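You operate a simulated robot arm through the tools that you are given. There is no shell and no other tool. Be economical: measure what you need, move in short steps, check, and stop when the job is done.

You run a simulated two-armed robot. Do the job below in one go: nothing can be reset, and whatever is moved stays where it is left.

Task
Carry the green cash box with both arms and set it on the top of the back desk.

Only the result counts: the job must be done as asked and must still hold three seconds after the hand-in. Knocking over, shifting, dropping, spilling or breaking anything else fails it.

Robot
Two 6-joint arms with three-finger grippers on one trunk, on a base that drives. Base frame: it is fixed to the floor where the robot stands at the start and does not move with it; the origin is under the middle of the robot, x ahead of it, y to its left, z up; the surface under the hand at the start is at about z = 0.75. Lengths are in m, angles in degrees, forces in N, time in s.
The left shoulder is at the start at [0.021, 0.17, 1.477], the right one opposite. With the tool pointing down near the work surface each hand reaches from about 0.24 to 0.52 m from the robot's upright axis, wherever it stands, measured 20 degrees to its own side. Places, roughly: top of the back desk [-1.7, 0.3, 0.8]. Payload 2.2 kg a hand.
The TCP of each hand is the grasp point between the finger pads, 0.025 m short of the fingertips. In the tool frame z runs along the fingers and y along their closing line. Largest opening 0.104 m; the body of the gripper starts 0.074 m behind the TCP.
Orientation is told as [roll, pitch, yaw] about the base's x, y, z axes, in that order, counted from this pose: with the fingers straight down and closing along the base's y, the tool's x points along the base's -x, its y along +y and its z along -z.

Tools
- The arms move only by the tool jog_arm. It takes "left_rows", "right_rows" or both (then of equal length, played together; a hand with none holds still); each is a list of rows, each a list of 7 numbers: the shift along the tool's x, y, z in m, then the turn, a rotation vector about the tool's x, y, z in degrees, then the gripper command, from -1 (fully open) to 1 (shut), values between in proportion. In form: [[dx, dy, dz, ax, ay, az, jaw], ...]. A call has 1 to 12 rows; each row is the pose to reach, as a shift and turn from the pose commanded when the call began, along the tool's axes at that moment. A row lasts 0.2 s, in which the tool goes at most 0.05 m and 8.6 degrees; a call with a longer step from one row to the next is refused whole, and so is a gripper value outside its range. Where a pose cannot be reached the arm comes as near as it can. A force on the tool above 40 N (or 10 N above the force at the start of the call, whichever is more), or a blocked arm, ends the call early, and 0.2 s more pass. The fingers move at their own pace and stop on an object; they squeeze with about 36 N. The grip force told is the motor's: it shows also when the fingers shut on nothing. Time passes only in rows, and 0.2 s behind the last, so rows that repeat a pose let the fingers close. It gives the time, the measured TCP pose, the force on the tool (base axes), the opening and the grip force at its end, in the units of the frame above (readings bear some noise), with the torque about the TCP (base axes, N m) and any sound that the robot's microphone picked up.
- Cameras (640 x 400 px; columns grow to the right, rows downward): "scene" is now at [0.1455, -0.0197, 1.3699]; the picture's right is [-0.29, -0.96, 0.00], its down [-0.59, 0.18, -0.78] and it looks along [0.75, -0.23, -0.62] (base axes); focal length 247 px, centre (320, 200). "left" rides on the left gripper at [0.082, -0.003, -0.104] in its tool frame; the picture's right is [0.04, 1.00, 0.00], its down [-0.75, 0.03, -0.66] and it looks along [-0.66, 0.03, 0.75] (tool axes); focal length 256 px, centre (320, 200). "right" rides on the right gripper at [0.082, 0.003, -0.104] in its tool frame; the picture's right is [-0.04, 1.00, 0.00], its down [-0.75, -0.03, -0.66] and it looks along [-0.66, -0.03, 0.75] (tool axes); focal length 256 px, centre (320, 200). There is no depth. A picture from a camera that has moved, and an enlarged one, comes with that camera's place and axes in the base frame and with its lens. The place of the scene camera against the robot may be out by one fixed shift of up to 0.012 m in any direction.
- snapshot(camera): a new picture of that camera. The clock stands still meanwhile.
- slide_trunk(by): slides the trunk up (or, below 0, down) by that many m; the arms and the scene camera ride with it, the base frame stays. It gives what a move gives, with no picture.
- roll_base(legs): drives the robot by 1 to 6 legs, each [ahead, left, turn to the left] in m, m and degrees, along the robot's own axes; the way and the turn of a leg run together, so that a leg with both is an arc; at most 1.5 m and 180 degrees a leg. The arms and the cameras ride along, it lands a little off, and it stops where it bumps. It gives what a move gives.
- pan_tilt(pan, tilt): turns the head with the scene camera to pan (to the left, within 60 degrees either way) and tilt (down, from -29 to 69), counted from straight ahead of the robot. It gives what a move gives.
- close_up(camera, box): a new picture of the part [left, top, right, bottom] of that camera's present view, enlarged. The clock stands still meanwhile.
- sign_off(): hands the job in; it is judged then, once.

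Work in short steps. Places have to be worked out from the pictures, the camera data and where the tool is seen: move nearer, look again, correct. Check each grasp and each placing, and mend what went wrong. You have 120 turns and 100 pictures in all, those below and enlarged ones among them. Open the grippers and draw the arms clear of the work before you hand the job in, unless the task says otherwise; then end with one line.

The tools are called as name(argument=value, ...) on one line, values as JSON. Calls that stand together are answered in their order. jog_arm: Moves the arms, as the interface text tells. Its arguments: {"type":"object","properties":{"left_rows":{"type":"array","items":{"type":"array","items":{"type":"number"}}},"right_rows":{"type":"array","items":{"type":"array","items":{"type":"number"}}}},"required":[]} The other tools are called the same way: slide_trunk (by) slides the trunk up or down; roll_base (legs) drives the base; pan_tilt (pan, tilt) turns the head that bears the scene camera; snapshot (camera) takes a picture; close_up (camera, box) takes an enlarged picture of a part of a camera's view; sign_off () hands the job in.

At the start:

```text
t: 0.0
left_tool_pos: [0.5776, 0.1348, 1.0296]
left_tcp_rot: [0.0, 0.0, 0.0]
left_ft_force: [-0.7, 0.0, -0.7]
left_ft_torque: [-0.06, -0.01, -0.02]
left_gripper_width: 0.1039
left_gripper_force: 0.0
right_tool_pos: [0.3612, -0.3394, 1.0591]
right_tcp_rot: [0.0, 0.0, 0.1]
right_ft_force: [0.1, 0.8, -0.8]
right_ft_torque: [0.0, -0.01, 0.02]
right_gripper_width: 0.1042
right_gripper_force: 0.0
trunk travel left (down, up): [-0.669, 0.073]
robot x, y, heading: [0.002, 0.002, 0.0]
head pan, tilt: [-17.0, 38.3]
```

scene: 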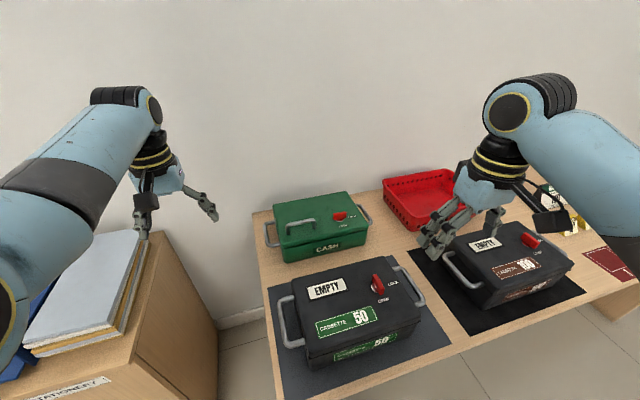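
right: 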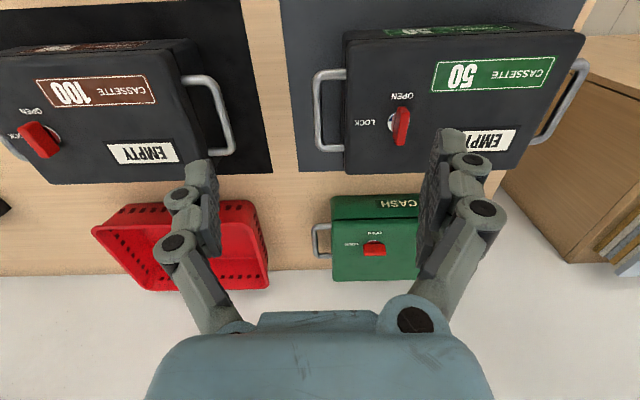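
left: 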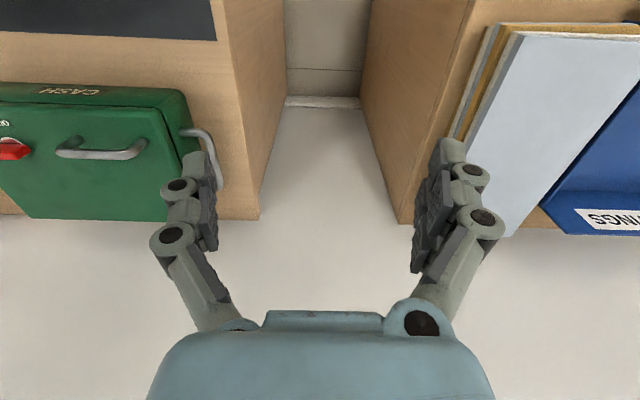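

The green box stands behind the black cassette, at about x 0.63–0.8 and y -0.05 to -0.33. I'll zoom in on it to read its handles.

close_up(camera="scene", box=[240, 170, 400, 270])

close_up(camera="right", box=[290, 170, 450, 290])

close_up(camera="left", box=[0, 60, 260, 240])

```text
4.00 times, centred on (320, 220) of scene
camera zoom: at [0.1455, -0.0197, 1.3699], right [-0.29, -0.96, 0.0], down [-0.59, 0.18, -0.78], along [0.75, -0.23, -0.62], focal length 989 px, centre (320, 120)
```

zoom: 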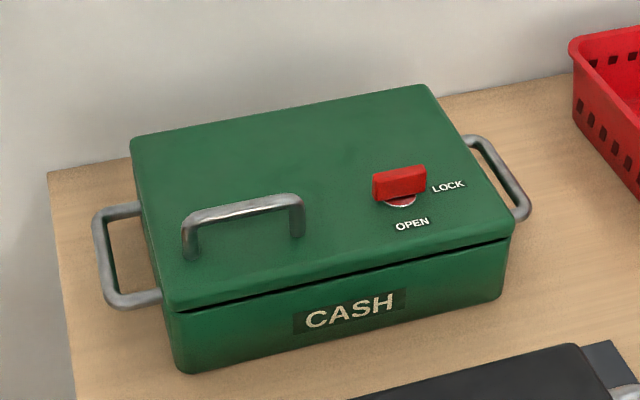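

```text
3.33 times, centred on (370, 230) of right
camera zoom: at [0.2802, -0.3351, 1.1618], right [0.04, 1.0, 0.0], down [0.75, -0.03, 0.66], along [0.66, -0.03, -0.75], focal length 853 px, centre (153, 100)
```

zoom: 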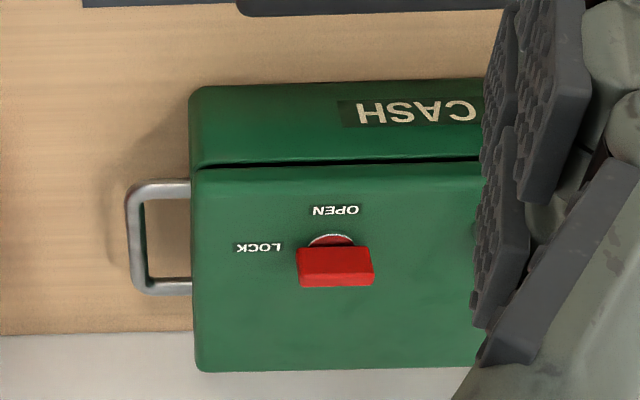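

```text
2.22 times, centred on (130, 150) of left
camera zoom: at [0.4962, 0.1304, 1.1342], right [-0.04, 1.0, 0.0], down [0.75, 0.03, 0.66], along [0.66, 0.03, -0.75], focal length 569 px, centre (742, 311)
```

zoom: 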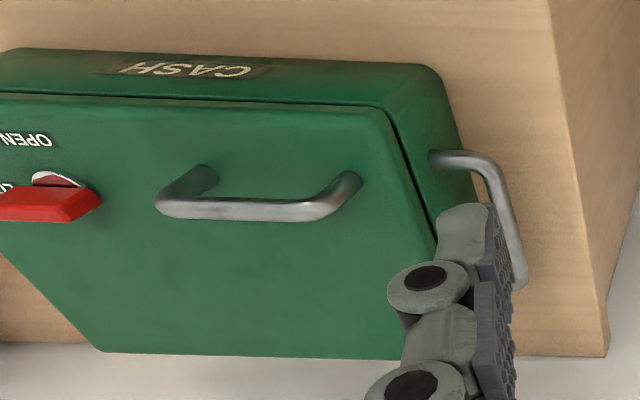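

The side handle bars are at about y -0.015 and y -0.37, centred near x 0.72, z 0.79. I'll look down to see how much room the base has in front of the table, and then to the sides.

pan_tilt(pan=0, tilt=69)

snapshot(camera="scene")

pan_tilt(pan=-60, tilt=50)

snapshot(camera="scene")

```text
t: 0.9
left_tool_pos: [0.5788, 0.1351, 1.0304]
left_tcp_rot: [0.0, 0.0, 0.1]
left_ft_force: [-1.1, 0.3, -0.6]
left_ft_torque: [0.0, 0.01, 0.0]
left_gripper_width: 0.1042
left_gripper_force: 0.1
right_tool_pos: [0.3605, -0.3395, 1.0577]
right_tcp_rot: [0.0, 0.0, 0.1]
right_ft_force: [-0.4, 1.1, -0.4]
right_ft_torque: [0.0, 0.01, -0.03]
right_gripper_width: 0.104
right_gripper_force: 0.1
trunk travel left (down, up): [-0.669, 0.073]
robot x, y, heading: [-0.004, 0.0007, 0.1]
head pan, tilt: [0.0, 68.8]
```

```text
93 pictures are left
camera scene: at [0.1192, 0.0055, 1.3314], right [0.0, -1.0, 0.0], down [-0.93, 0.0, -0.36], along [0.36, 0.0, -0.93], focal length 247 px, centre (320, 200)
```

scene: 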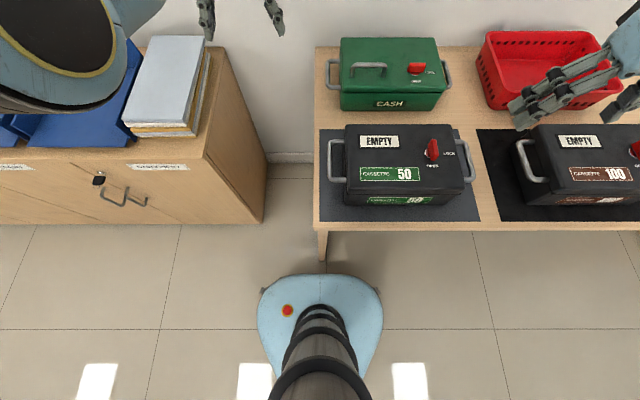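

```text
t: 2.2
left_tool_pos: [0.578, 0.1344, 1.0299]
left_tcp_rot: [0.0, 0.1, 0.0]
left_ft_force: [0.4, -0.1, 0.2]
left_ft_torque: [0.01, -0.01, -0.01]
left_gripper_width: 0.1041
left_gripper_force: 0.1
right_tool_pos: [0.3603, -0.3392, 1.0591]
right_tcp_rot: [0.0, 0.0, 0.0]
right_ft_force: [0.2, 0.0, -0.1]
right_ft_torque: [-0.01, -0.03, -0.01]
right_gripper_width: 0.1039
right_gripper_force: 0.1
trunk travel left (down, up): [-0.669, 0.073]
robot x, y, heading: [0.0009, -0.0, -0.1]
head pan, tilt: [-60.0, 50.0]
```

```text
92 pictures are left
camera scene: at [0.1018, -0.0611, 1.3533], right [-0.87, -0.5, 0.0], down [-0.38, 0.66, -0.64], along [0.32, -0.56, -0.77], focal length 247 px, centre (320, 200)
```

scene: 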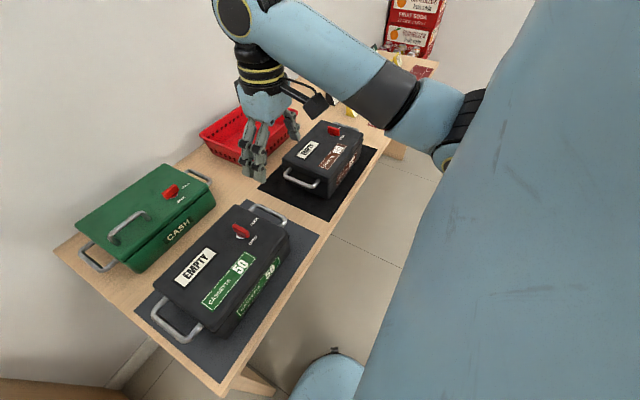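

The base is small and low, with its front at about x 0.21. The table edge is at about 0.29 and it's open underneath. Before picking, I'll back off, turn round, and survey the back desk and the route.

roll_base(legs=[[-0.3, 0, 0], [0, 0, 150]])

pan_tilt(pan=20, tilt=35)

snapshot(camera="scene")

```text
t: 10.5
left_tool_pos: [-0.8716, 0.1631, 1.03]
left_tcp_rot: [-0.1, -0.1, 150.7]
left_ft_force: [0.4, -0.2, 0.5]
left_ft_torque: [-0.02, 0.0, 0.01]
left_gripper_width: 0.1041
left_gripper_force: 0.0
right_tool_pos: [-0.45, 0.4709, 1.0596]
right_tcp_rot: [-0.1, 0.1, 150.9]
right_ft_force: [-0.6, -0.7, -0.9]
right_ft_torque: [0.03, 0.03, 0.01]
right_gripper_width: 0.1039
right_gripper_force: 0.0
trunk travel left (down, up): [-0.669, 0.073]
robot x, y, heading: [-0.301, -0.0001, 150.6]
head pan, tilt: [-60.0, 50.0]
```

```text
t: 12.0
left_tool_pos: [-0.8719, 0.1633, 1.0303]
left_tcp_rot: [0.0, 0.0, 150.9]
left_ft_force: [0.5, 0.9, 0.6]
left_ft_torque: [-0.02, 0.02, 0.01]
left_gripper_width: 0.1039
left_gripper_force: 0.1
right_tool_pos: [-0.4501, 0.4714, 1.0587]
right_tcp_rot: [0.0, 0.0, 150.8]
right_ft_force: [-0.4, 0.3, -0.1]
right_ft_torque: [0.03, 0.01, 0.0]
right_gripper_width: 0.1039
right_gripper_force: 0.0
trunk travel left (down, up): [-0.669, 0.073]
robot x, y, heading: [-0.3028, -0.0008, 150.9]
head pan, tilt: [20.0, 35.0]
```

```text
91 pictures are left
camera scene: at [-0.4566, 0.0531, 1.375], right [0.16, 0.99, 0.0], down [0.57, -0.09, -0.82], along [-0.81, 0.13, -0.57], focal length 247 px, centre (320, 200)
```

scene: 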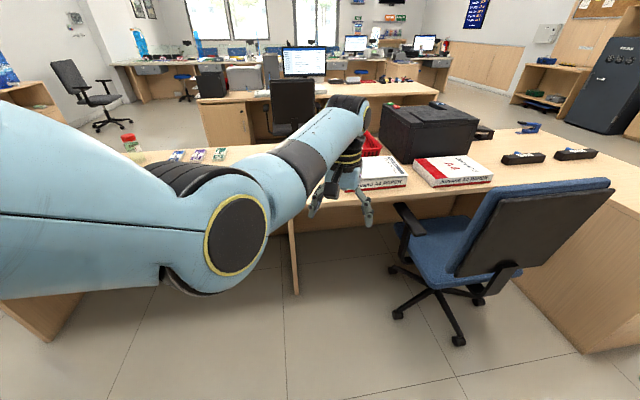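

The left arm hides the middle of the desk. I'll turn a little further and look between the arms.

roll_base(legs=[[0, 0, 45]])

pan_tilt(pan=-22, tilt=35)

snapshot(camera="scene")

snapshot(camera="left")

```text
t: 14.4
left_tool_pos: [-0.8242, -0.2818, 1.0311]
left_tcp_rot: [0.1, -0.1, -165.0]
left_ft_force: [-0.4, -0.3, -0.4]
left_ft_torque: [0.01, 0.01, -0.02]
left_gripper_width: 0.1042
left_gripper_force: 0.0
right_tool_pos: [-0.7371, 0.2318, 1.0597]
right_tcp_rot: [0.0, 0.1, -164.9]
right_ft_force: [0.3, 0.2, -0.4]
right_ft_torque: [0.01, 0.01, -0.02]
right_gripper_width: 0.1037
right_gripper_force: 0.0
trunk travel left (down, up): [-0.669, 0.073]
robot x, y, heading: [-0.2995, -0.0019, -165.0]
head pan, tilt: [20.0, 35.0]
```

```text
t: 15.5
left_tool_pos: [-0.825, -0.2818, 1.0296]
left_tcp_rot: [0.0, 0.1, -165.0]
left_ft_force: [-1.3, 0.1, -0.3]
left_ft_torque: [0.0, 0.03, 0.0]
left_gripper_width: 0.1041
left_gripper_force: 0.0
right_tool_pos: [-0.7366, 0.2327, 1.0597]
right_tcp_rot: [0.1, 0.0, -164.9]
right_ft_force: [0.0, 0.0, -0.6]
right_ft_torque: [0.01, 0.01, 0.05]
right_gripper_width: 0.1036
right_gripper_force: 0.0
trunk travel left (down, up): [-0.669, 0.073]
robot x, y, heading: [-0.2995, 0.0, -165.0]
head pan, tilt: [-22.0, 35.0]
```

```text
90 pictures are left
camera scene: at [-0.4638, -0.0033, 1.375], right [0.12, 0.99, 0.0], down [0.57, -0.07, -0.82], along [-0.81, 0.1, -0.57], focal length 247 px, centre (320, 200)
```

scene: 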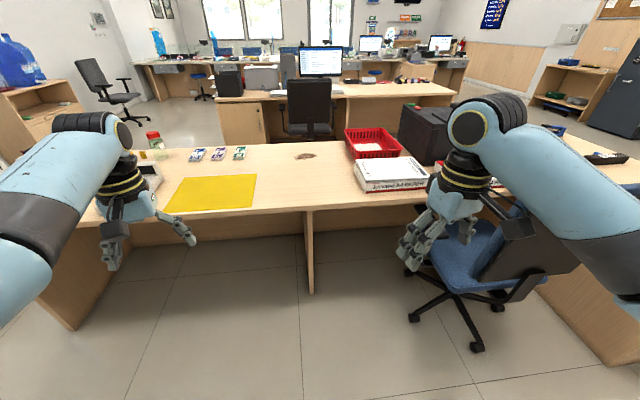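

```text
89 pictures are left
camera left: at [-0.7475, -0.2581, 1.1342], right [0.3, -0.95, 0.0], down [-0.72, -0.23, 0.66], along [-0.63, -0.2, -0.75], focal length 256 px, centre (320, 200)
```

left: 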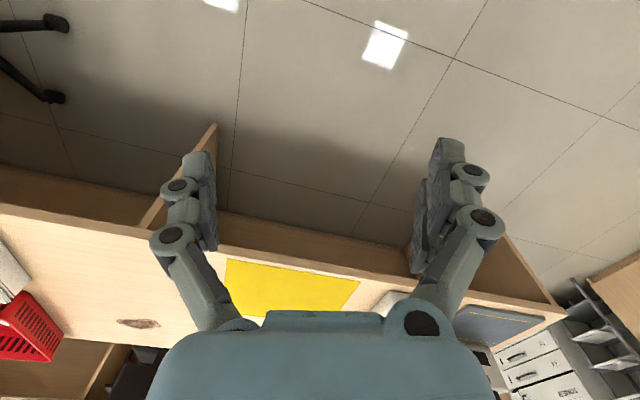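

The desk's front edge is at about x -1.24. It's free between the yellow sheet (y < -0.18) and the paper pack (y > 0.26), so I'll aim for the box centre at about (-1.42, 0.03). I'll turn back through the -y side and check it's clear for the swing.

roll_base(legs=[[0, 0, 75]])

pan_tilt(pan=0, tilt=35)

snapshot(camera="scene")

roll_base(legs=[[0, 0, 90]])

```text
t: 19.0
left_tool_pos: [-0.199, -0.5865, 1.0297]
left_tcp_rot: [0.1, 0.0, -93.3]
left_ft_force: [-0.4, -0.2, -0.2]
left_ft_torque: [-0.02, 0.01, 0.01]
left_gripper_width: 0.1039
left_gripper_force: 0.1
right_tool_pos: [-0.6608, -0.3418, 1.0575]
right_tcp_rot: [0.0, -0.1, -93.3]
right_ft_force: [0.4, -0.4, 0.2]
right_ft_torque: [0.0, 0.01, -0.01]
right_gripper_width: 0.1039
right_gripper_force: 0.1
trunk travel left (down, up): [-0.669, 0.073]
robot x, y, heading: [-0.2986, -0.0029, -93.3]
head pan, tilt: [-22.0, 35.0]
```

```text
t: 19.9
left_tool_pos: [-0.199, -0.5879, 1.0306]
left_tcp_rot: [0.0, 0.0, -93.3]
left_ft_force: [-0.1, -0.8, -0.1]
left_ft_torque: [-0.04, 0.01, 0.02]
left_gripper_width: 0.104
left_gripper_force: 0.0
right_tool_pos: [-0.6597, -0.3418, 1.059]
right_tcp_rot: [0.0, -0.1, -93.3]
right_ft_force: [0.8, 0.7, -0.1]
right_ft_torque: [0.0, 0.0, -0.01]
right_gripper_width: 0.1038
right_gripper_force: 0.0
trunk travel left (down, up): [-0.669, 0.073]
robot x, y, heading: [-0.2981, -0.0015, -93.2]
head pan, tilt: [0.0, 35.0]
```

```text
88 pictures are left
camera scene: at [-0.3176, -0.154, 1.375], right [-1.0, 0.06, 0.0], down [0.03, 0.57, -0.82], along [-0.05, -0.82, -0.57], focal length 247 px, centre (320, 200)
```

scene: 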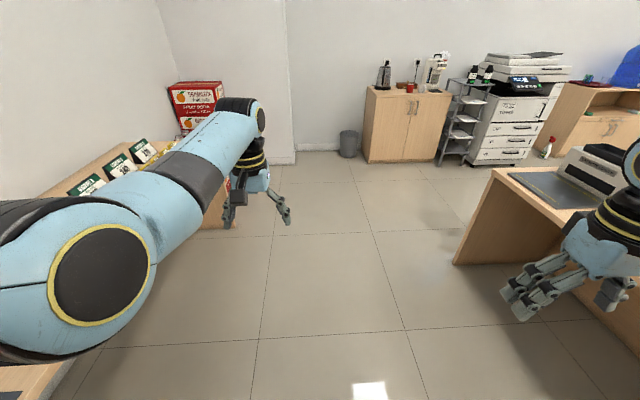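

```text
t: 24.1
left_tool_pos: [0.2838, 0.1096, 1.031]
left_tcp_rot: [-0.1, 0.0, -2.4]
left_ft_force: [-0.1, 0.2, -1.4]
left_ft_torque: [0.02, 0.0, 0.0]
left_gripper_width: 0.1039
left_gripper_force: 0.1
right_tool_pos: [0.0461, -0.3565, 1.0576]
right_tcp_rot: [-0.1, 0.0, -2.4]
right_ft_force: [-0.3, -1.0, 0.2]
right_ft_torque: [-0.01, 0.04, 0.01]
right_gripper_width: 0.1038
right_gripper_force: 0.1
trunk travel left (down, up): [-0.669, 0.073]
robot x, y, heading: [-0.3044, -0.0022, -2.5]
head pan, tilt: [0.0, 35.0]
```

The swing area on the -y side is clear. Here in the free space I'll raise both hands level and symmetric, then lower the trunk so the arms can reach further forward.

jog_arm(left_rows=[[0, 0.006, -0.025, 0, 0, 0, -1], [0, 0.012, -0.05, 0, 0, 0, -1], [0, 0.018, -0.075, 0, 0, 0, -1], [0, 0.024, -0.1, 0, 0, 0, -1], [0, 0.03, -0.125, 0, 0, 0, -1], [0, 0.036, -0.15, 0, 0, 0, -1], [0, 0.042, -0.175, 0, 0, 0, -0.5], [0, 0.045, -0.2, 0, 0, 0, -0.2]], right_rows=[[-0.027, 0.02, -0.022, 0, 0, 0, -1], [-0.054, 0.04, -0.044, 0, 0, 0, -1], [-0.081, 0.06, -0.066, 0, 0, 0, -1], [-0.108, 0.08, -0.088, 0, 0, 0, -1], [-0.135, 0.1, -0.11, 0, 0, 0, -1], [-0.162, 0.12, -0.132, 0, 0, 0, -1], [-0.189, 0.14, -0.154, 0, 0, 0, -0.5], [-0.216, 0.16, -0.175, 0, 0, 0, -0.2]])

slide_trunk(by=-0.25)

```text
t: 25.9
left_tool_pos: [0.3264, 0.1485, 1.2082]
left_tcp_rot: [-0.1, 0.1, -2.3]
left_ft_force: [0.0, 0.0, -0.8]
left_ft_torque: [-0.04, 0.0, -0.01]
left_gripper_width: 0.0623
left_gripper_force: 0.0
left hand out of reach, approached as far as the arm can: row 5, 6, 7, 8
right_tool_pos: [0.3136, -0.1999, 1.211]
right_tcp_rot: [0.0, 0.2, -2.4]
right_ft_force: [-0.7, 0.4, 0.3]
right_ft_torque: [-0.05, 0.04, 0.01]
right_gripper_width: 0.0626
right_gripper_force: 0.1
right hand out of reach, approached as far as the arm can: row 1, 2, 3, 4, 5, 6, 7, 8
trunk travel left (down, up): [-0.669, 0.073]
robot x, y, heading: [-0.2984, -0.0012, -2.1]
head pan, tilt: [0.0, 35.0]
```

```text
t: 28.5
left_tool_pos: [0.3255, 0.1472, 0.9323]
left_tcp_rot: [-0.1, 2.2, -2.4]
left_ft_force: [-0.2, -0.7, -0.2]
left_ft_torque: [-0.01, -0.04, -0.02]
left_gripper_width: 0.0623
left_gripper_force: 0.1
right_tool_pos: [0.3129, -0.2001, 0.9382]
right_tcp_rot: [0.0, 1.8, -2.4]
right_ft_force: [0.3, -0.9, 0.4]
right_ft_torque: [-0.05, 0.0, -0.03]
right_gripper_width: 0.0624
right_gripper_force: 0.1
trunk travel left (down, up): [-0.419, 0.323]
robot x, y, heading: [-0.2993, 0.0004, -2.4]
head pan, tilt: [0.0, 35.0]
```

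The hands can't go higher with the tool pointing down, but the forward reach is good at about 0.62 m. I'll raise the trunk a little for clearance, then roll to about (0.10, -0.19) with heading 0.

slide_trunk(by=0.1)

roll_base(legs=[[0, 0, 2.4], [0, -0.19, 0], [0.3, 0, 0]])

pan_tilt(pan=0, tilt=45)

snapshot(camera="scene")

```text
t: 29.9
left_tool_pos: [0.326, 0.1472, 1.0316]
left_tcp_rot: [0.0, 2.3, -2.3]
left_ft_force: [-0.3, 0.2, 0.3]
left_ft_torque: [0.03, 0.03, 0.0]
left_gripper_width: 0.0622
left_gripper_force: 0.1
right_tool_pos: [0.3152, -0.201, 1.037]
right_tcp_rot: [0.0, 1.9, -2.4]
right_ft_force: [-1.3, 0.0, -0.8]
right_ft_torque: [-0.04, -0.01, 0.0]
right_gripper_width: 0.0623
right_gripper_force: 0.0
trunk travel left (down, up): [-0.519, 0.223]
robot x, y, heading: [-0.3024, 0.0016, -2.4]
head pan, tilt: [0.0, 35.0]
```

```text
t: 33.5
left_tool_pos: [0.6247, -0.0197, 1.0304]
left_tcp_rot: [-0.1, 2.2, -0.2]
left_ft_force: [0.4, -0.4, -0.7]
left_ft_torque: [-0.03, 0.03, -0.01]
left_gripper_width: 0.0623
left_gripper_force: 0.0
right_tool_pos: [0.6269, -0.3684, 1.0358]
right_tcp_rot: [0.0, 1.9, -0.2]
right_ft_force: [0.5, -0.2, -0.1]
right_ft_torque: [0.01, 0.0, 0.01]
right_gripper_width: 0.0624
right_gripper_force: 0.0
trunk travel left (down, up): [-0.519, 0.223]
robot x, y, heading: [0.005, -0.1937, -0.2]
head pan, tilt: [0.0, 35.0]
```

```text
t: 34.2
left_tool_pos: [0.6237, -0.0198, 1.0312]
left_tcp_rot: [0.0, 2.2, -0.2]
left_ft_force: [-0.1, 0.8, -1.0]
left_ft_torque: [0.01, 0.0, 0.0]
left_gripper_width: 0.0625
left_gripper_force: 0.0
right_tool_pos: [0.6254, -0.3686, 1.0375]
right_tcp_rot: [0.1, 1.9, -0.2]
right_ft_force: [0.1, 0.0, 0.5]
right_ft_torque: [-0.01, 0.01, -0.02]
right_gripper_width: 0.0624
right_gripper_force: 0.0
trunk travel left (down, up): [-0.519, 0.223]
robot x, y, heading: [0.0083, -0.1927, -0.5]
head pan, tilt: [0.0, 45.0]
```

```text
87 pictures are left
camera scene: at [0.1503, -0.1874, 1.2093], right [0.0, -1.0, 0.0], down [-0.71, 0.0, -0.71], along [0.71, 0.0, -0.71], focal length 247 px, centre (320, 200)
```

scene: 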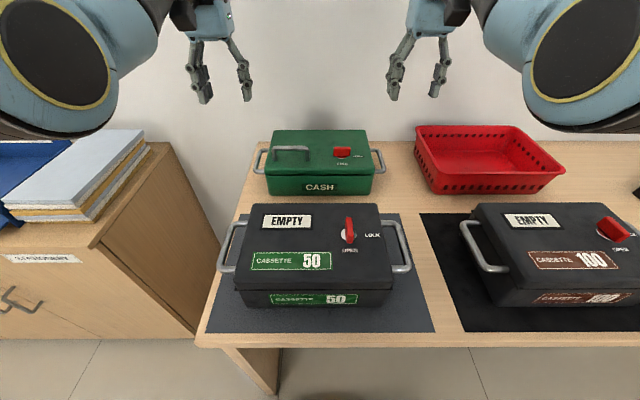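

The base is centred on the box and the handle bars read at y ≈ -0.025 and -0.362. I'll roll 0.09 m further ahead and check with the wrist cameras.

roll_base(legs=[[0.085, 0, 0.3]])

snapshot(camera="left")

snapshot(camera="right")

```text
t: 35.5
left_tool_pos: [0.7075, -0.0157, 1.0316]
left_tcp_rot: [-0.1, 2.2, 0.4]
left_ft_force: [0.3, 0.4, -0.1]
left_ft_torque: [0.03, 0.04, 0.01]
left_gripper_width: 0.0625
left_gripper_force: 0.0
right_tool_pos: [0.7114, -0.3644, 1.0381]
right_tcp_rot: [-0.1, 1.9, 0.4]
right_ft_force: [-0.9, -0.4, 0.8]
right_ft_torque: [0.01, -0.01, 0.02]
right_gripper_width: 0.0624
right_gripper_force: 0.1
trunk travel left (down, up): [-0.519, 0.223]
robot x, y, heading: [0.0883, -0.1924, 0.5]
head pan, tilt: [0.0, 45.0]
stopped in leg 1: the robot was blocked; the commanded pose is now the measured one
```

```text
86 pictures are left
camera left: at [0.6284, -0.0203, 1.1393], right [-0.05, 1.0, 0.0], down [0.78, 0.04, 0.63], along [0.63, 0.03, -0.78], focal length 256 px, centre (320, 200)
```

left: 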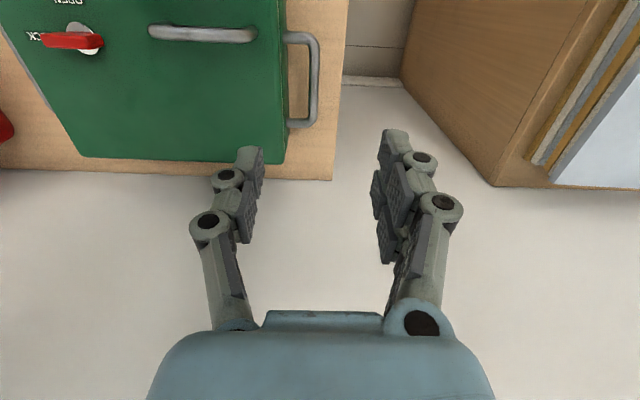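

```text
85 pictures are left
camera right: at [0.6339, -0.3601, 1.143], right [0.03, 1.0, 0.0], down [0.77, -0.03, 0.63], along [0.63, -0.02, -0.77], focal length 256 px, centre (320, 200)
```

right: 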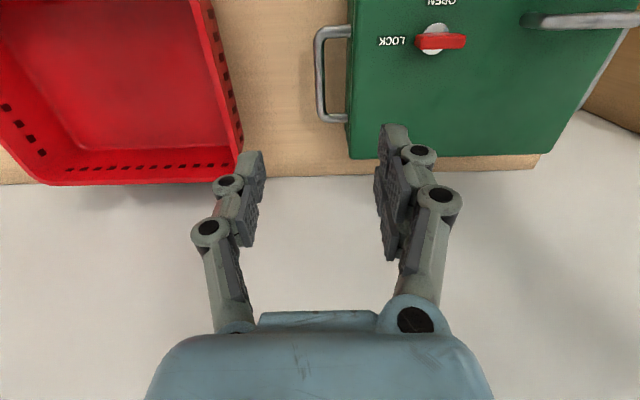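

The base has stopped against something and reports 0.088; I won't push further. The wrist cameras put the bars at about (0.722, -0.024) and (0.722, -0.363), z ≈ 0.79. I'll tilt both hands 24° outward so the inner fingers clear the box, narrow the jaws, and line up with the bars.

jog_arm(left_rows=[[-0.004, 0.018, 0.014, 6, -0.5, 0, 0], [-0.007, 0.037, 0.028, 12, -1, 0, 0.2], [-0.011, 0.055, 0.043, 18, -1.6, 0, 0.4], [-0.0145, 0.073, 0.057, 24, -2.2, 0, 0.42], [-0.0145, 0.073, 0.057, 24, -2.2, 0, 0.42]], right_rows=[[-0.003, -0.02, 0.015, -6, -0.5, 0, 0], [-0.006, -0.04, 0.031, -12, -1, 0, 0.2], [-0.009, -0.06, 0.047, -18, -1.5, 0, 0.4], [-0.011, -0.08, 0.063, -24, -1.9, 0, 0.42], [-0.011, -0.08, 0.063, -24, -1.9, 0, 0.42]])

snapshot(camera="left")

snapshot(camera="right")

snapshot(camera="scene")

```text
t: 36.7
left_tool_pos: [0.7184, 0.059, 0.9734]
left_tcp_rot: [-24.1, 0.0, 0.8]
left_ft_force: [0.5, -0.2, 0.0]
left_ft_torque: [0.02, -0.03, -0.03]
left_gripper_width: 0.0299
left_gripper_force: 0.0
right_tool_pos: [0.7214, -0.4422, 0.9745]
right_tcp_rot: [24.1, 0.1, -0.1]
right_ft_force: [0.0, 0.6, -0.7]
right_ft_torque: [0.0, 0.02, 0.01]
right_gripper_width: 0.0302
right_gripper_force: 0.1
trunk travel left (down, up): [-0.519, 0.223]
robot x, y, heading: [0.0892, -0.194, 0.5]
head pan, tilt: [0.0, 45.0]
```

```text
84 pictures are left
camera left: at [0.6351, 0.0954, 1.0698], right [-0.05, 0.91, -0.41], down [0.75, 0.31, 0.59], along [0.66, -0.27, -0.7], focal length 256 px, centre (320, 200)
```

left: 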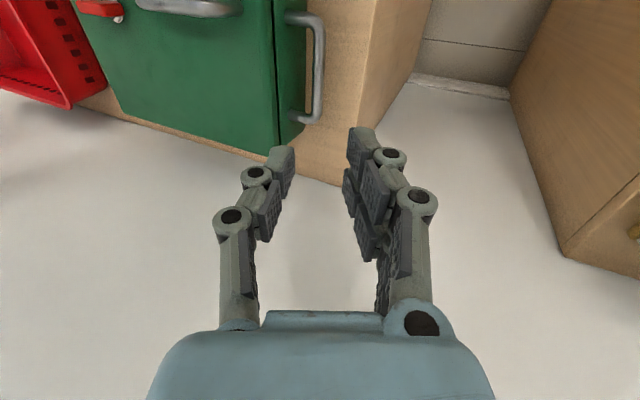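

```text
83 pictures are left
camera right: at [0.6404, -0.4807, 1.0701], right [0.04, 0.91, 0.41], down [0.75, -0.3, 0.59], along [0.66, 0.28, -0.7], focal length 256 px, centre (320, 200)
```

right: 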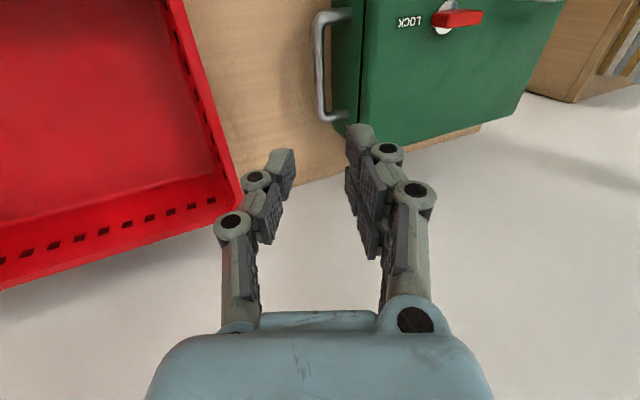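

```text
82 pictures are left
camera scene: at [0.235, -0.187, 1.2093], right [0.01, -1.0, 0.0], down [-0.71, 0.0, -0.71], along [0.71, 0.0, -0.71], focal length 247 px, centre (320, 200)
```

scene: 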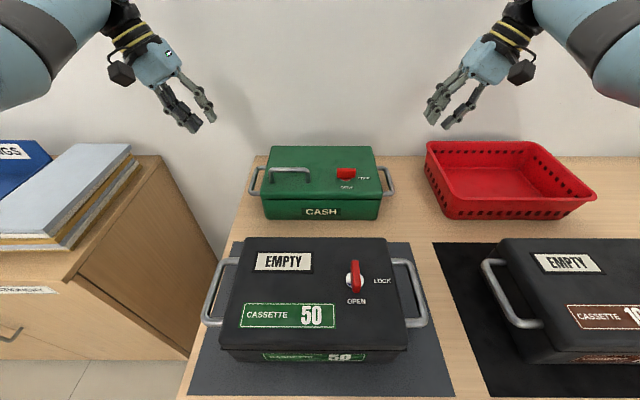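

The two views agree that the bars are at z ≈ 0.795, y ≈ -0.0245 and -0.363. I'll go 0.125 m along the tool axes and check the alignment.

jog_arm(left_rows=[[-0.001, -0.001, 0.03, 0, 0, 0, 0.42], [-0.002, -0.002, 0.06, 0, 0, 0, 0.42], [-0.003, -0.003, 0.09, 0, 0, 0, 0.42], [-0.0036, -0.0036, 0.125, 0, 0, -0.5, 0.42]], right_rows=[[0, 0, 0.03, 0, 0, 0, 0.42], [0, 0, 0.06, 0, 0, 0, 0.42], [0, -0.001, 0.09, 0, 0, 0, 0.42], [0, -0.001, 0.125, 0, 0, 0, 0.42]])

snapshot(camera="left")

snapshot(camera="right")

close_up(camera="scene", box=[200, 90, 440, 240])

```text
t: 37.7
left_tool_pos: [0.7172, -0.0007, 0.8653]
left_tcp_rot: [-23.9, 0.2, 1.2]
left_ft_force: [0.1, -0.9, -0.3]
left_ft_torque: [0.03, -0.03, -0.02]
left_gripper_width: 0.0303
left_gripper_force: 0.0
left hand out of reach, approached as far as the arm can: row 4
right_tool_pos: [0.7165, -0.3897, 0.8622]
right_tcp_rot: [23.9, -0.1, -0.2]
right_ft_force: [-0.1, -0.6, 0.3]
right_ft_torque: [-0.02, 0.01, 0.0]
right_gripper_width: 0.0301
right_gripper_force: 0.1
right hand out of reach, approached as far as the arm can: row 4
trunk travel left (down, up): [-0.519, 0.223]
robot x, y, heading: [0.089, -0.1936, 0.3]
head pan, tilt: [0.0, 45.0]
```

```text
81 pictures are left
camera left: at [0.6351, 0.0357, 0.9626], right [-0.06, 0.91, -0.41], down [0.75, 0.31, 0.59], along [0.66, -0.27, -0.7], focal length 256 px, centre (320, 200)
```

left: 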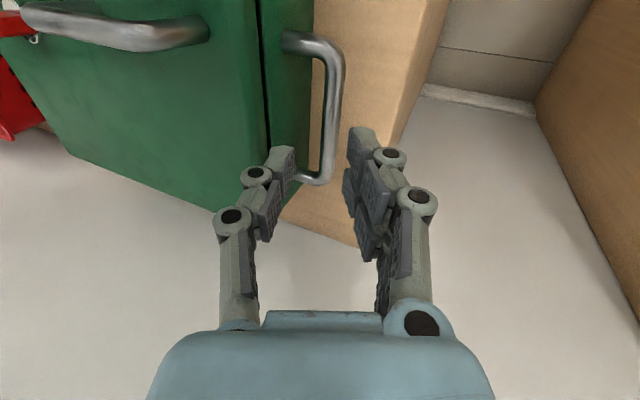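

```text
80 pictures are left
camera right: at [0.635, -0.4283, 0.9584], right [0.04, 0.91, 0.41], down [0.75, -0.3, 0.59], along [0.66, 0.28, -0.7], focal length 256 px, centre (320, 200)
```

right: 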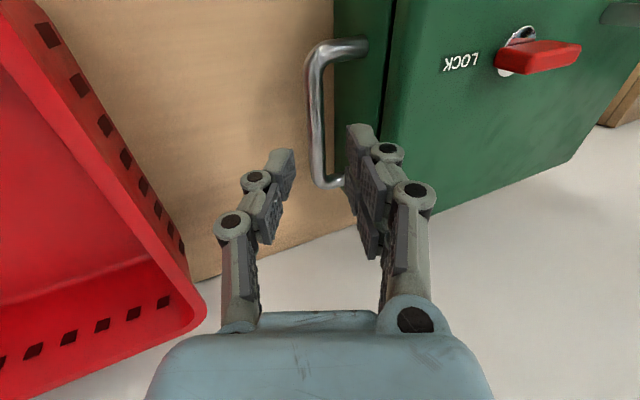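

```text
2.67 times, centred on (320, 165) of scene
camera zoom: at [0.2348, -0.1877, 1.2093], right [0.01, -1.0, 0.0], down [-0.71, 0.0, -0.71], along [0.71, 0.0, -0.71], focal length 659 px, centre (320, 293)
```

zoom: 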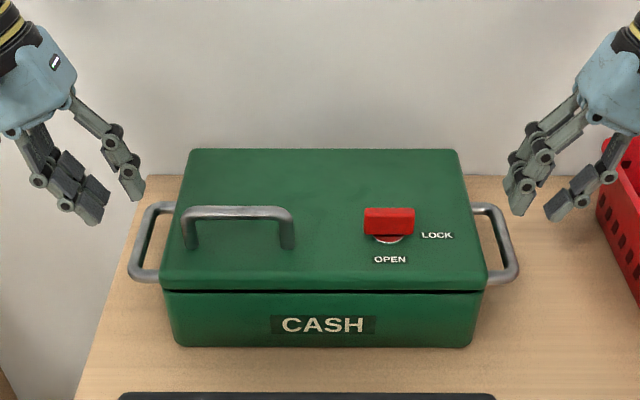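

The arms have hit their downward limit at this trunk height. I'll lift the hands 0.12 m, lower the trunk by the same amount, and then approach again.

jog_arm(left_rows=[[-0.001, -0.011, -0.028, 0, 0, 0.3, 0.42], [-0.002, -0.0225, -0.056, 0, 0, 0.6, 0.42], [-0.003, -0.034, -0.084, 0, 0, 0.9, 0.42], [-0.004, -0.045, -0.1115, 0, 0, 1.2, 0.42]], right_rows=[[-0.001, 0.0115, -0.027, 0, 0, 0, 0.42], [-0.003, 0.023, -0.054, 0, 0, 0, 0.42], [-0.004, 0.0345, -0.081, 0, 0, 0, 0.42], [-0.0055, 0.046, -0.1076, 0, 0, 0, 0.42]])

slide_trunk(by=-0.115)

snapshot(camera="left")

snapshot(camera="right")

```text
t: 38.7
left_tool_pos: [0.7529, 0.0126, 0.9765]
left_tcp_rot: [-24.0, -0.2, 0.1]
left_ft_force: [0.0, -0.7, -1.1]
left_ft_torque: [-0.02, -0.02, 0.01]
left_gripper_width: 0.0301
left_gripper_force: 0.1
left hand out of reach, approached as far as the arm can: row 1, 2, 3, 4
right_tool_pos: [0.7195, -0.3958, 0.9788]
right_tcp_rot: [24.0, 0.0, -0.2]
right_ft_force: [-0.8, -0.9, 0.1]
right_ft_torque: [-0.02, -0.04, 0.0]
right_gripper_width: 0.0301
right_gripper_force: 0.1
trunk travel left (down, up): [-0.519, 0.223]
robot x, y, heading: [0.088, -0.1944, 0.4]
head pan, tilt: [0.0, 45.0]
```

```text
t: 40.1
left_tool_pos: [0.7519, 0.0113, 0.8405]
left_tcp_rot: [-24.0, 1.5, 0.1]
left_ft_force: [0.0, 0.6, -0.1]
left_ft_torque: [0.0, 0.0, 0.02]
left_gripper_width: 0.03
left_gripper_force: 0.1
right_tool_pos: [0.7186, -0.3948, 0.8645]
right_tcp_rot: [23.8, 0.0, 0.0]
right_ft_force: [-0.1, -0.2, 0.2]
right_ft_torque: [0.02, -0.03, 0.03]
right_gripper_width: 0.03
right_gripper_force: 0.1
trunk travel left (down, up): [-0.404, 0.338]
robot x, y, heading: [0.0896, -0.1928, 0.2]
head pan, tilt: [0.0, 45.0]
```

```text
78 pictures are left
camera left: at [0.6723, 0.0487, 0.9398], right [-0.05, 0.91, -0.41], down [0.77, 0.3, 0.57], along [0.64, -0.28, -0.72], focal length 256 px, centre (320, 200)
```

left: 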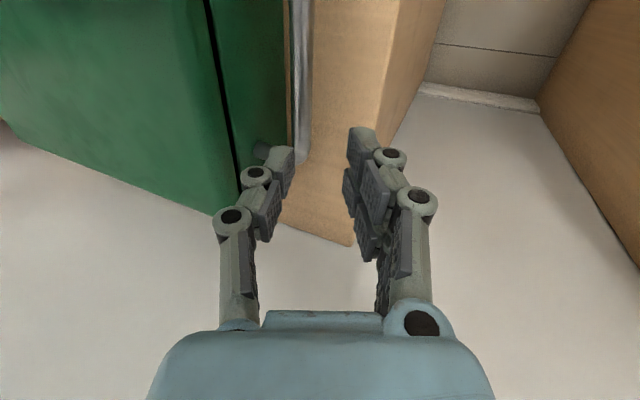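

```text
77 pictures are left
camera right: at [0.6379, -0.4336, 0.9601], right [0.04, 0.91, 0.41], down [0.75, -0.3, 0.59], along [0.66, 0.28, -0.7], focal length 256 px, centre (320, 200)
```

right: 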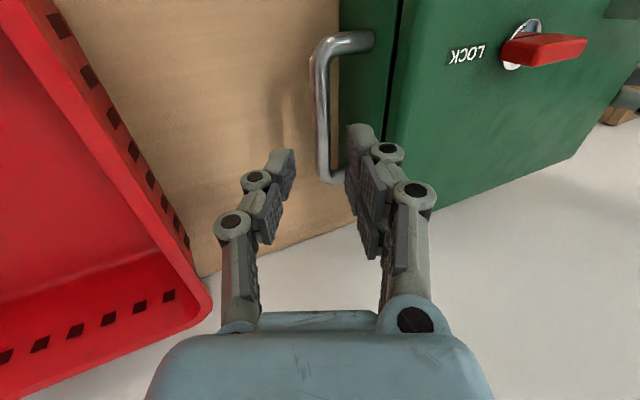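

The left hand drifted to x 0.752 at a reach limit, so I'll bring it back to its approach line with the pitch corrected. The right hand is on its line already.

jog_arm(left_rows=[[0.01, -0.0046, -0.003, 0, -0.5, 0, 0.42], [0.02, -0.009, -0.004, 0, -1, 0, 0.42], [0.03, -0.0139, -0.0042, 0, -1.5, 0, 0.42]], right_rows=[[-0.001, 0, 0.005, 0, 0, 0, 0.42], [-0.002, 0, 0.01, 0, 0, 0, 0.42], [-0.003, 0, 0.016, 0, 0, 0, 0.42]])

snapshot(camera="left")

snapshot(camera="right")

```text
t: 40.9
left_tool_pos: [0.7561, 0.0037, 0.8386]
left_tcp_rot: [-24.0, 0.4, 0.7]
left_ft_force: [0.5, 0.1, 0.7]
left_ft_torque: [0.01, 0.02, 0.01]
left_gripper_width: 0.0302
left_gripper_force: 0.0
left hand out of reach, approached as far as the arm can: row 1, 2, 3
right_tool_pos: [0.7213, -0.3901, 0.8503]
right_tcp_rot: [24.0, -0.1, -0.1]
right_ft_force: [-0.7, 0.5, 0.5]
right_ft_torque: [0.01, 0.0, -0.01]
right_gripper_width: 0.0302
right_gripper_force: 0.1
trunk travel left (down, up): [-0.404, 0.338]
robot x, y, heading: [0.0868, -0.1961, 0.1]
head pan, tilt: [0.0, 45.0]
```

```text
76 pictures are left
camera left: at [0.6752, 0.0411, 0.9357], right [-0.05, 0.91, -0.41], down [0.75, 0.3, 0.58], along [0.65, -0.28, -0.7], focal length 256 px, centre (320, 200)
```

left: 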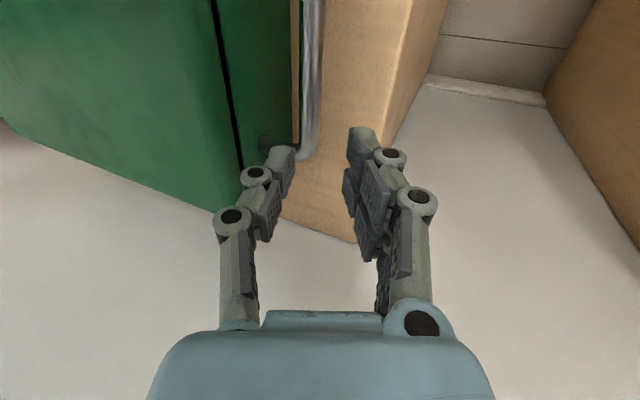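

```text
75 pictures are left
camera right: at [0.6404, -0.4281, 0.9456], right [0.04, 0.91, 0.41], down [0.75, -0.3, 0.59], along [0.66, 0.28, -0.7], focal length 256 px, centre (320, 200)
```

right: 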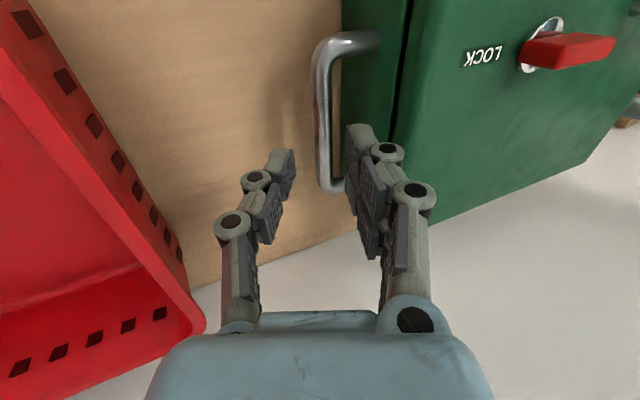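

The left arm is stuck near a joint limit and the move back didn't register. I'll try a plain retreat toward the robot and outward.

jog_arm(left_rows=[[0.02, 0, -0.01, 0, 0, 0, 0.42], [0.04, 0, -0.02, 0, 0, 0, 0.42], [0.06, 0, -0.03, 0, 0, 0, 0.42], [0.08, 0, -0.04, 0, 0, 0, 0.42]])

snapshot(camera="scene")

```text
t: 41.9
left_tool_pos: [0.7593, 0.0186, 0.853]
left_tcp_rot: [-24.0, 0.4, 0.6]
left_ft_force: [-1.4, 0.3, 0.3]
left_ft_torque: [0.0, 0.0, 0.0]
left_gripper_width: 0.0302
left_gripper_force: 0.1
left hand out of reach, approached as far as the arm can: row 1, 2, 3, 4
right_tool_pos: [0.7217, -0.3894, 0.8497]
right_tcp_rot: [24.1, -0.1, -0.2]
right_ft_force: [0.2, 0.7, 0.3]
right_ft_torque: [-0.06, -0.04, 0.02]
right_gripper_width: 0.0304
right_gripper_force: 0.0
trunk travel left (down, up): [-0.404, 0.338]
robot x, y, heading: [0.0863, -0.1915, 0.4]
head pan, tilt: [0.0, 45.0]
```

```text
74 pictures are left
camera scene: at [0.2383, -0.1872, 1.0917], right [0.01, -1.0, 0.0], down [-0.71, 0.0, -0.71], along [0.71, 0.0, -0.71], focal length 247 px, centre (320, 200)
```

scene: 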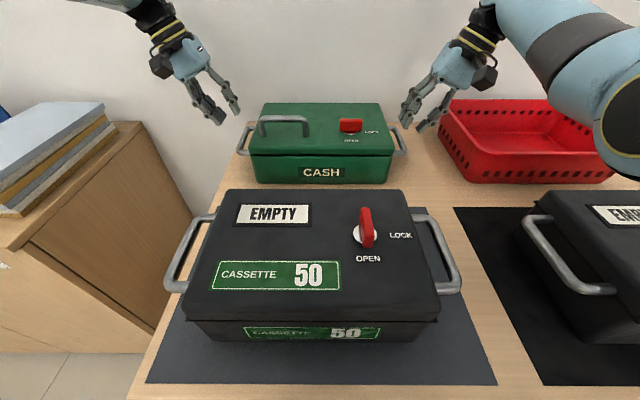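

The left arm seems to have moved into a different elbow posture. I'll turn the head to look at it.

pan_tilt(pan=30, tilt=5)

snapshot(camera="scene")

pan_tilt(pan=-30, tilt=5)

snapshot(camera="scene")

```text
t: 43.0
left_tool_pos: [0.7601, 0.0175, 0.8528]
left_tcp_rot: [-24.0, 0.3, 0.7]
left_ft_force: [0.6, -0.1, -0.1]
left_ft_torque: [0.01, 0.01, 0.01]
left_gripper_width: 0.0304
left_gripper_force: 0.1
right_tool_pos: [0.7213, -0.39, 0.8503]
right_tcp_rot: [24.1, -0.1, 0.0]
right_ft_force: [0.3, 0.0, -0.1]
right_ft_torque: [0.02, -0.01, -0.02]
right_gripper_width: 0.0303
right_gripper_force: 0.1
trunk travel left (down, up): [-0.404, 0.338]
robot x, y, heading: [0.0861, -0.1927, 0.2]
head pan, tilt: [30.0, 5.0]
```

```text
73 pictures are left
camera scene: at [0.2362, -0.1411, 1.1547], right [0.5, -0.86, 0.0], down [-0.08, -0.04, -1.0], along [0.86, 0.5, -0.09], focal length 247 px, centre (320, 200)
```

scene: 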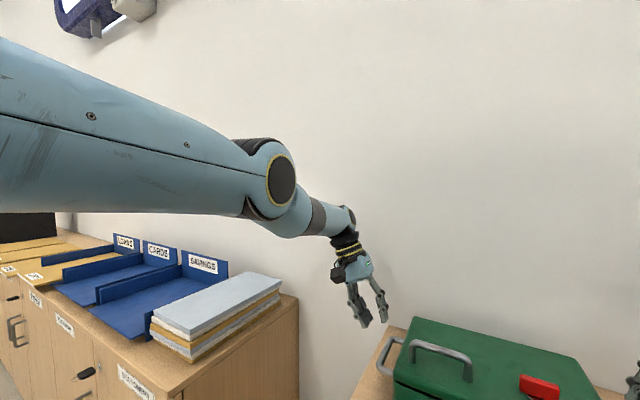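

```text
t: 44.3
left_tool_pos: [0.76, 0.0185, 0.8517]
left_tcp_rot: [-24.0, 0.5, 0.8]
left_ft_force: [0.3, -0.5, -0.2]
left_ft_torque: [-0.03, 0.02, 0.01]
left_gripper_width: 0.0304
left_gripper_force: 0.0
right_tool_pos: [0.7215, -0.3905, 0.8504]
right_tcp_rot: [23.9, 0.0, -0.1]
right_ft_force: [0.1, 0.0, 0.5]
right_ft_torque: [0.0, -0.01, 0.03]
right_gripper_width: 0.0303
right_gripper_force: 0.0
trunk travel left (down, up): [-0.404, 0.338]
robot x, y, heading: [0.0857, -0.194, 0.4]
head pan, tilt: [-30.0, 5.0]
```

```text
72 pictures are left
camera scene: at [0.2367, -0.2329, 1.1548], right [-0.49, -0.87, 0.0], down [-0.08, 0.04, -1.0], along [0.87, -0.49, -0.09], focal length 247 px, centre (320, 200)
```

scene: 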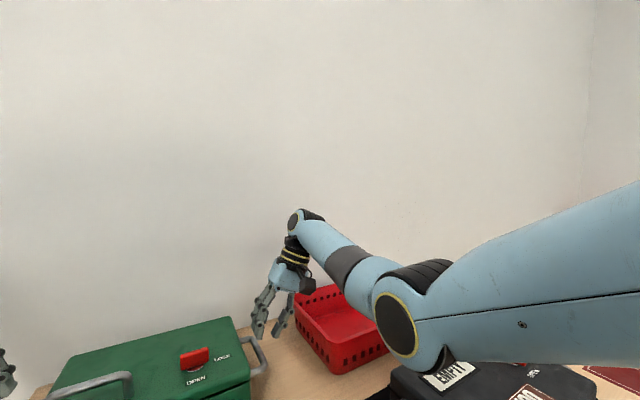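

The right elbow hangs close to cassette 100, and the left arm is in another, stuck posture. I'll raise the trunk for clearance and bring the left hand back to an easier pose: untilted, nearer, and out to the left.

slide_trunk(by=0.15)

jog_arm(left_rows=[[0, 0.01, 0, -6, 0, 0, 0.42], [0, 0.02, 0, -12, 0, 0, 0.42], [0, 0.03, 0, -18, 0, 0, 0.42], [0, 0.04, 0, -24, 0, 0, 0.42]])

jog_arm(left_rows=[[0.03, 0, 0, 0, 0, 0, 0.42], [0.06, 0, 0, 0, 0, 0, 0.42], [0.09, 0, 0, 0, 0, 0, 0.42], [0.12, 0, 0, 0, 0, 0, 0.42]])

pan_tilt(pan=25, tilt=25)

snapshot(camera="scene")

```text
t: 46.0
left_tool_pos: [0.7659, 0.0208, 1.0346]
left_tcp_rot: [-24.0, -2.1, 0.6]
left_ft_force: [-0.2, 0.5, -0.4]
left_ft_torque: [-0.02, 0.03, 0.0]
left_gripper_width: 0.0299
left_gripper_force: 0.1
right_tool_pos: [0.7225, -0.3879, 0.9995]
right_tcp_rot: [24.1, 0.0, -0.2]
right_ft_force: [0.6, -0.1, 0.7]
right_ft_torque: [0.02, 0.02, -0.01]
right_gripper_width: 0.0302
right_gripper_force: 0.1
trunk travel left (down, up): [-0.554, 0.188]
robot x, y, heading: [0.0934, -0.1934, 0.4]
head pan, tilt: [-30.0, 5.0]
```

```text
t: 47.0
left_tool_pos: [0.7651, 0.0588, 1.0188]
left_tcp_rot: [0.1, -2.2, 0.6]
left_ft_force: [0.0, 0.1, -0.4]
left_ft_torque: [-0.01, 0.01, 0.0]
left_gripper_width: 0.0305
left_gripper_force: 0.1
right_tool_pos: [0.7222, -0.3892, 0.9999]
right_tcp_rot: [24.0, 0.1, -0.2]
right_ft_force: [0.9, 0.5, 0.2]
right_ft_torque: [0.02, 0.02, 0.02]
right_gripper_width: 0.0301
right_gripper_force: 0.0
trunk travel left (down, up): [-0.554, 0.188]
robot x, y, heading: [0.0884, -0.1945, 0.1]
head pan, tilt: [-30.0, 5.0]
```

```text
t: 48.0
left_tool_pos: [0.644, 0.0545, 1.014]
left_tcp_rot: [0.0, -2.4, 0.7]
left_ft_force: [-0.6, -0.3, -0.1]
left_ft_torque: [0.03, 0.01, -0.03]
left_gripper_width: 0.0304
left_gripper_force: 0.0
right_tool_pos: [0.7221, -0.3882, 1.0005]
right_tcp_rot: [24.0, 0.0, -0.1]
right_ft_force: [-0.7, 0.9, 0.5]
right_ft_torque: [-0.02, -0.04, -0.02]
right_gripper_width: 0.0304
right_gripper_force: 0.1
trunk travel left (down, up): [-0.554, 0.188]
robot x, y, heading: [0.089, -0.1958, 0.3]
head pan, tilt: [-30.0, 5.0]
```

```text
t: 49.3
left_tool_pos: [0.6468, 0.0546, 1.0136]
left_tcp_rot: [0.0, -2.3, 0.7]
left_ft_force: [0.1, -0.4, 0.2]
left_ft_torque: [-0.02, -0.02, -0.01]
left_gripper_width: 0.0305
left_gripper_force: 0.0
right_tool_pos: [0.7223, -0.3888, 0.9999]
right_tcp_rot: [24.0, 0.0, -0.2]
right_ft_force: [0.0, -0.5, -0.3]
right_ft_torque: [0.02, 0.0, -0.01]
right_gripper_width: 0.0301
right_gripper_force: 0.0
trunk travel left (down, up): [-0.554, 0.188]
robot x, y, heading: [0.0892, -0.191, 0.1]
head pan, tilt: [25.0, 25.0]
```

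```text
71 pictures are left
camera scene: at [0.2365, -0.1482, 1.2753], right [0.43, -0.9, 0.0], down [-0.38, -0.18, -0.91], along [0.82, 0.39, -0.42], focal length 247 px, centre (320, 200)
```

scene: 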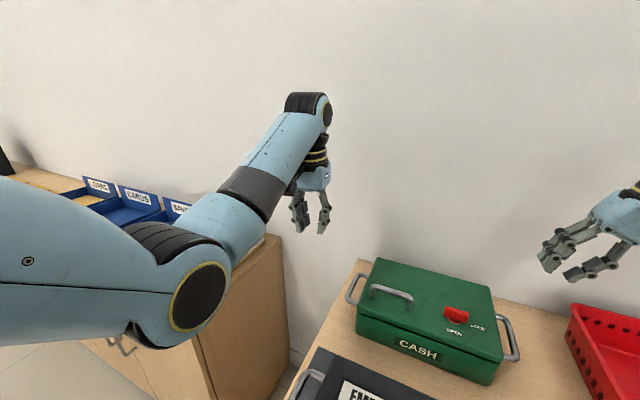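

The left arm is back in the mirrored posture. I'll set both hands at pre-grasp offsets from the bars (x 0.722, y 0.004 and -0.392, z 0.97, 24° tilt), ready for a 0.11 m trunk drop.

jog_arm(left_rows=[[-0.015, -0.01, 0.009, 5, 0.5, 0.2, 0.42], [-0.03, -0.02, 0.017, 10, 1, 0.3, 0.42], [-0.045, -0.03, 0.026, 15, 1.5, 0.5, 0.42], [-0.06, -0.04, 0.034, 20, 2, 0.6, 0.42], [-0.075, -0.05, 0.043, 24, 2.3, 0.7, 0.42]], right_rows=[[0, -0.003, 0.005, 0, 0, 0, 0.42], [0, -0.006, 0.01, 0, 0, 0, 0.42], [0, -0.009, 0.015, 0, 0, 0, 0.42], [0, -0.012, 0.02, 0, 0, 0, 0.42], [0, -0.0146, 0.0253, 0, 0, 0, 0.42]])

slide_trunk(by=-0.112)

snapshot(camera="left")

snapshot(camera="right")

```text
t: 50.5
left_tool_pos: [0.7219, 0.0081, 0.972]
left_tcp_rot: [-24.1, 0.0, -0.4]
left_ft_force: [-0.4, -0.3, -0.8]
left_ft_torque: [-0.02, 0.04, 0.01]
left_gripper_width: 0.0302
left_gripper_force: 0.1
right_tool_pos: [0.7224, -0.3909, 0.9708]
right_tcp_rot: [24.0, 0.0, -0.1]
right_ft_force: [-0.7, -0.8, -0.1]
right_ft_torque: [0.04, -0.01, 0.01]
right_gripper_width: 0.0299
right_gripper_force: 0.0
trunk travel left (down, up): [-0.554, 0.188]
robot x, y, heading: [0.0926, -0.1968, 0.5]
head pan, tilt: [25.0, 25.0]
```

```text
t: 51.9
left_tool_pos: [0.7221, 0.0069, 0.8623]
left_tcp_rot: [-24.0, 0.0, -0.5]
left_ft_force: [0.2, -0.2, -0.9]
left_ft_torque: [-0.02, -0.01, 0.0]
left_gripper_width: 0.0301
left_gripper_force: 0.1
right_tool_pos: [0.7218, -0.3917, 0.8577]
right_tcp_rot: [24.0, 0.0, -0.1]
right_ft_force: [-0.2, -0.3, 0.4]
right_ft_torque: [0.0, 0.01, 0.0]
right_gripper_width: 0.0303
right_gripper_force: 0.0
trunk travel left (down, up): [-0.442, 0.3]
robot x, y, heading: [0.0904, -0.1944, 0.5]
head pan, tilt: [25.0, 25.0]
```

```text
70 pictures are left
camera left: at [0.6407, 0.0462, 0.9585], right [-0.03, 0.91, -0.41], down [0.76, 0.29, 0.59], along [0.65, -0.29, -0.7], focal length 256 px, centre (320, 200)
```

left: 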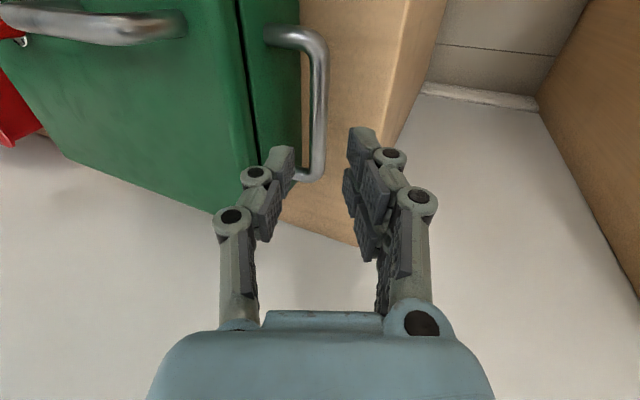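

```text
69 pictures are left
camera right: at [0.6409, -0.4302, 0.9545], right [0.04, 0.91, 0.41], down [0.75, -0.3, 0.59], along [0.66, 0.28, -0.7], focal length 256 px, centre (320, 200)
```

right: 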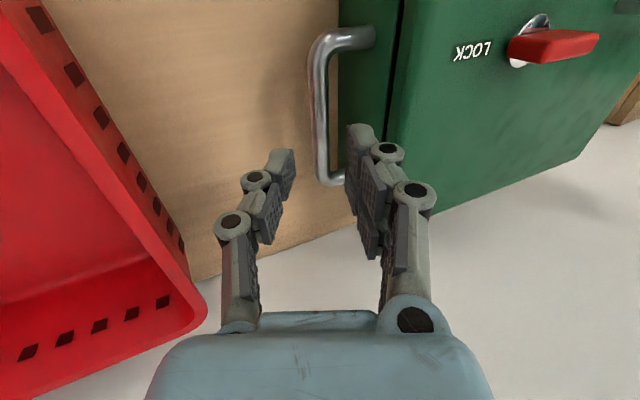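

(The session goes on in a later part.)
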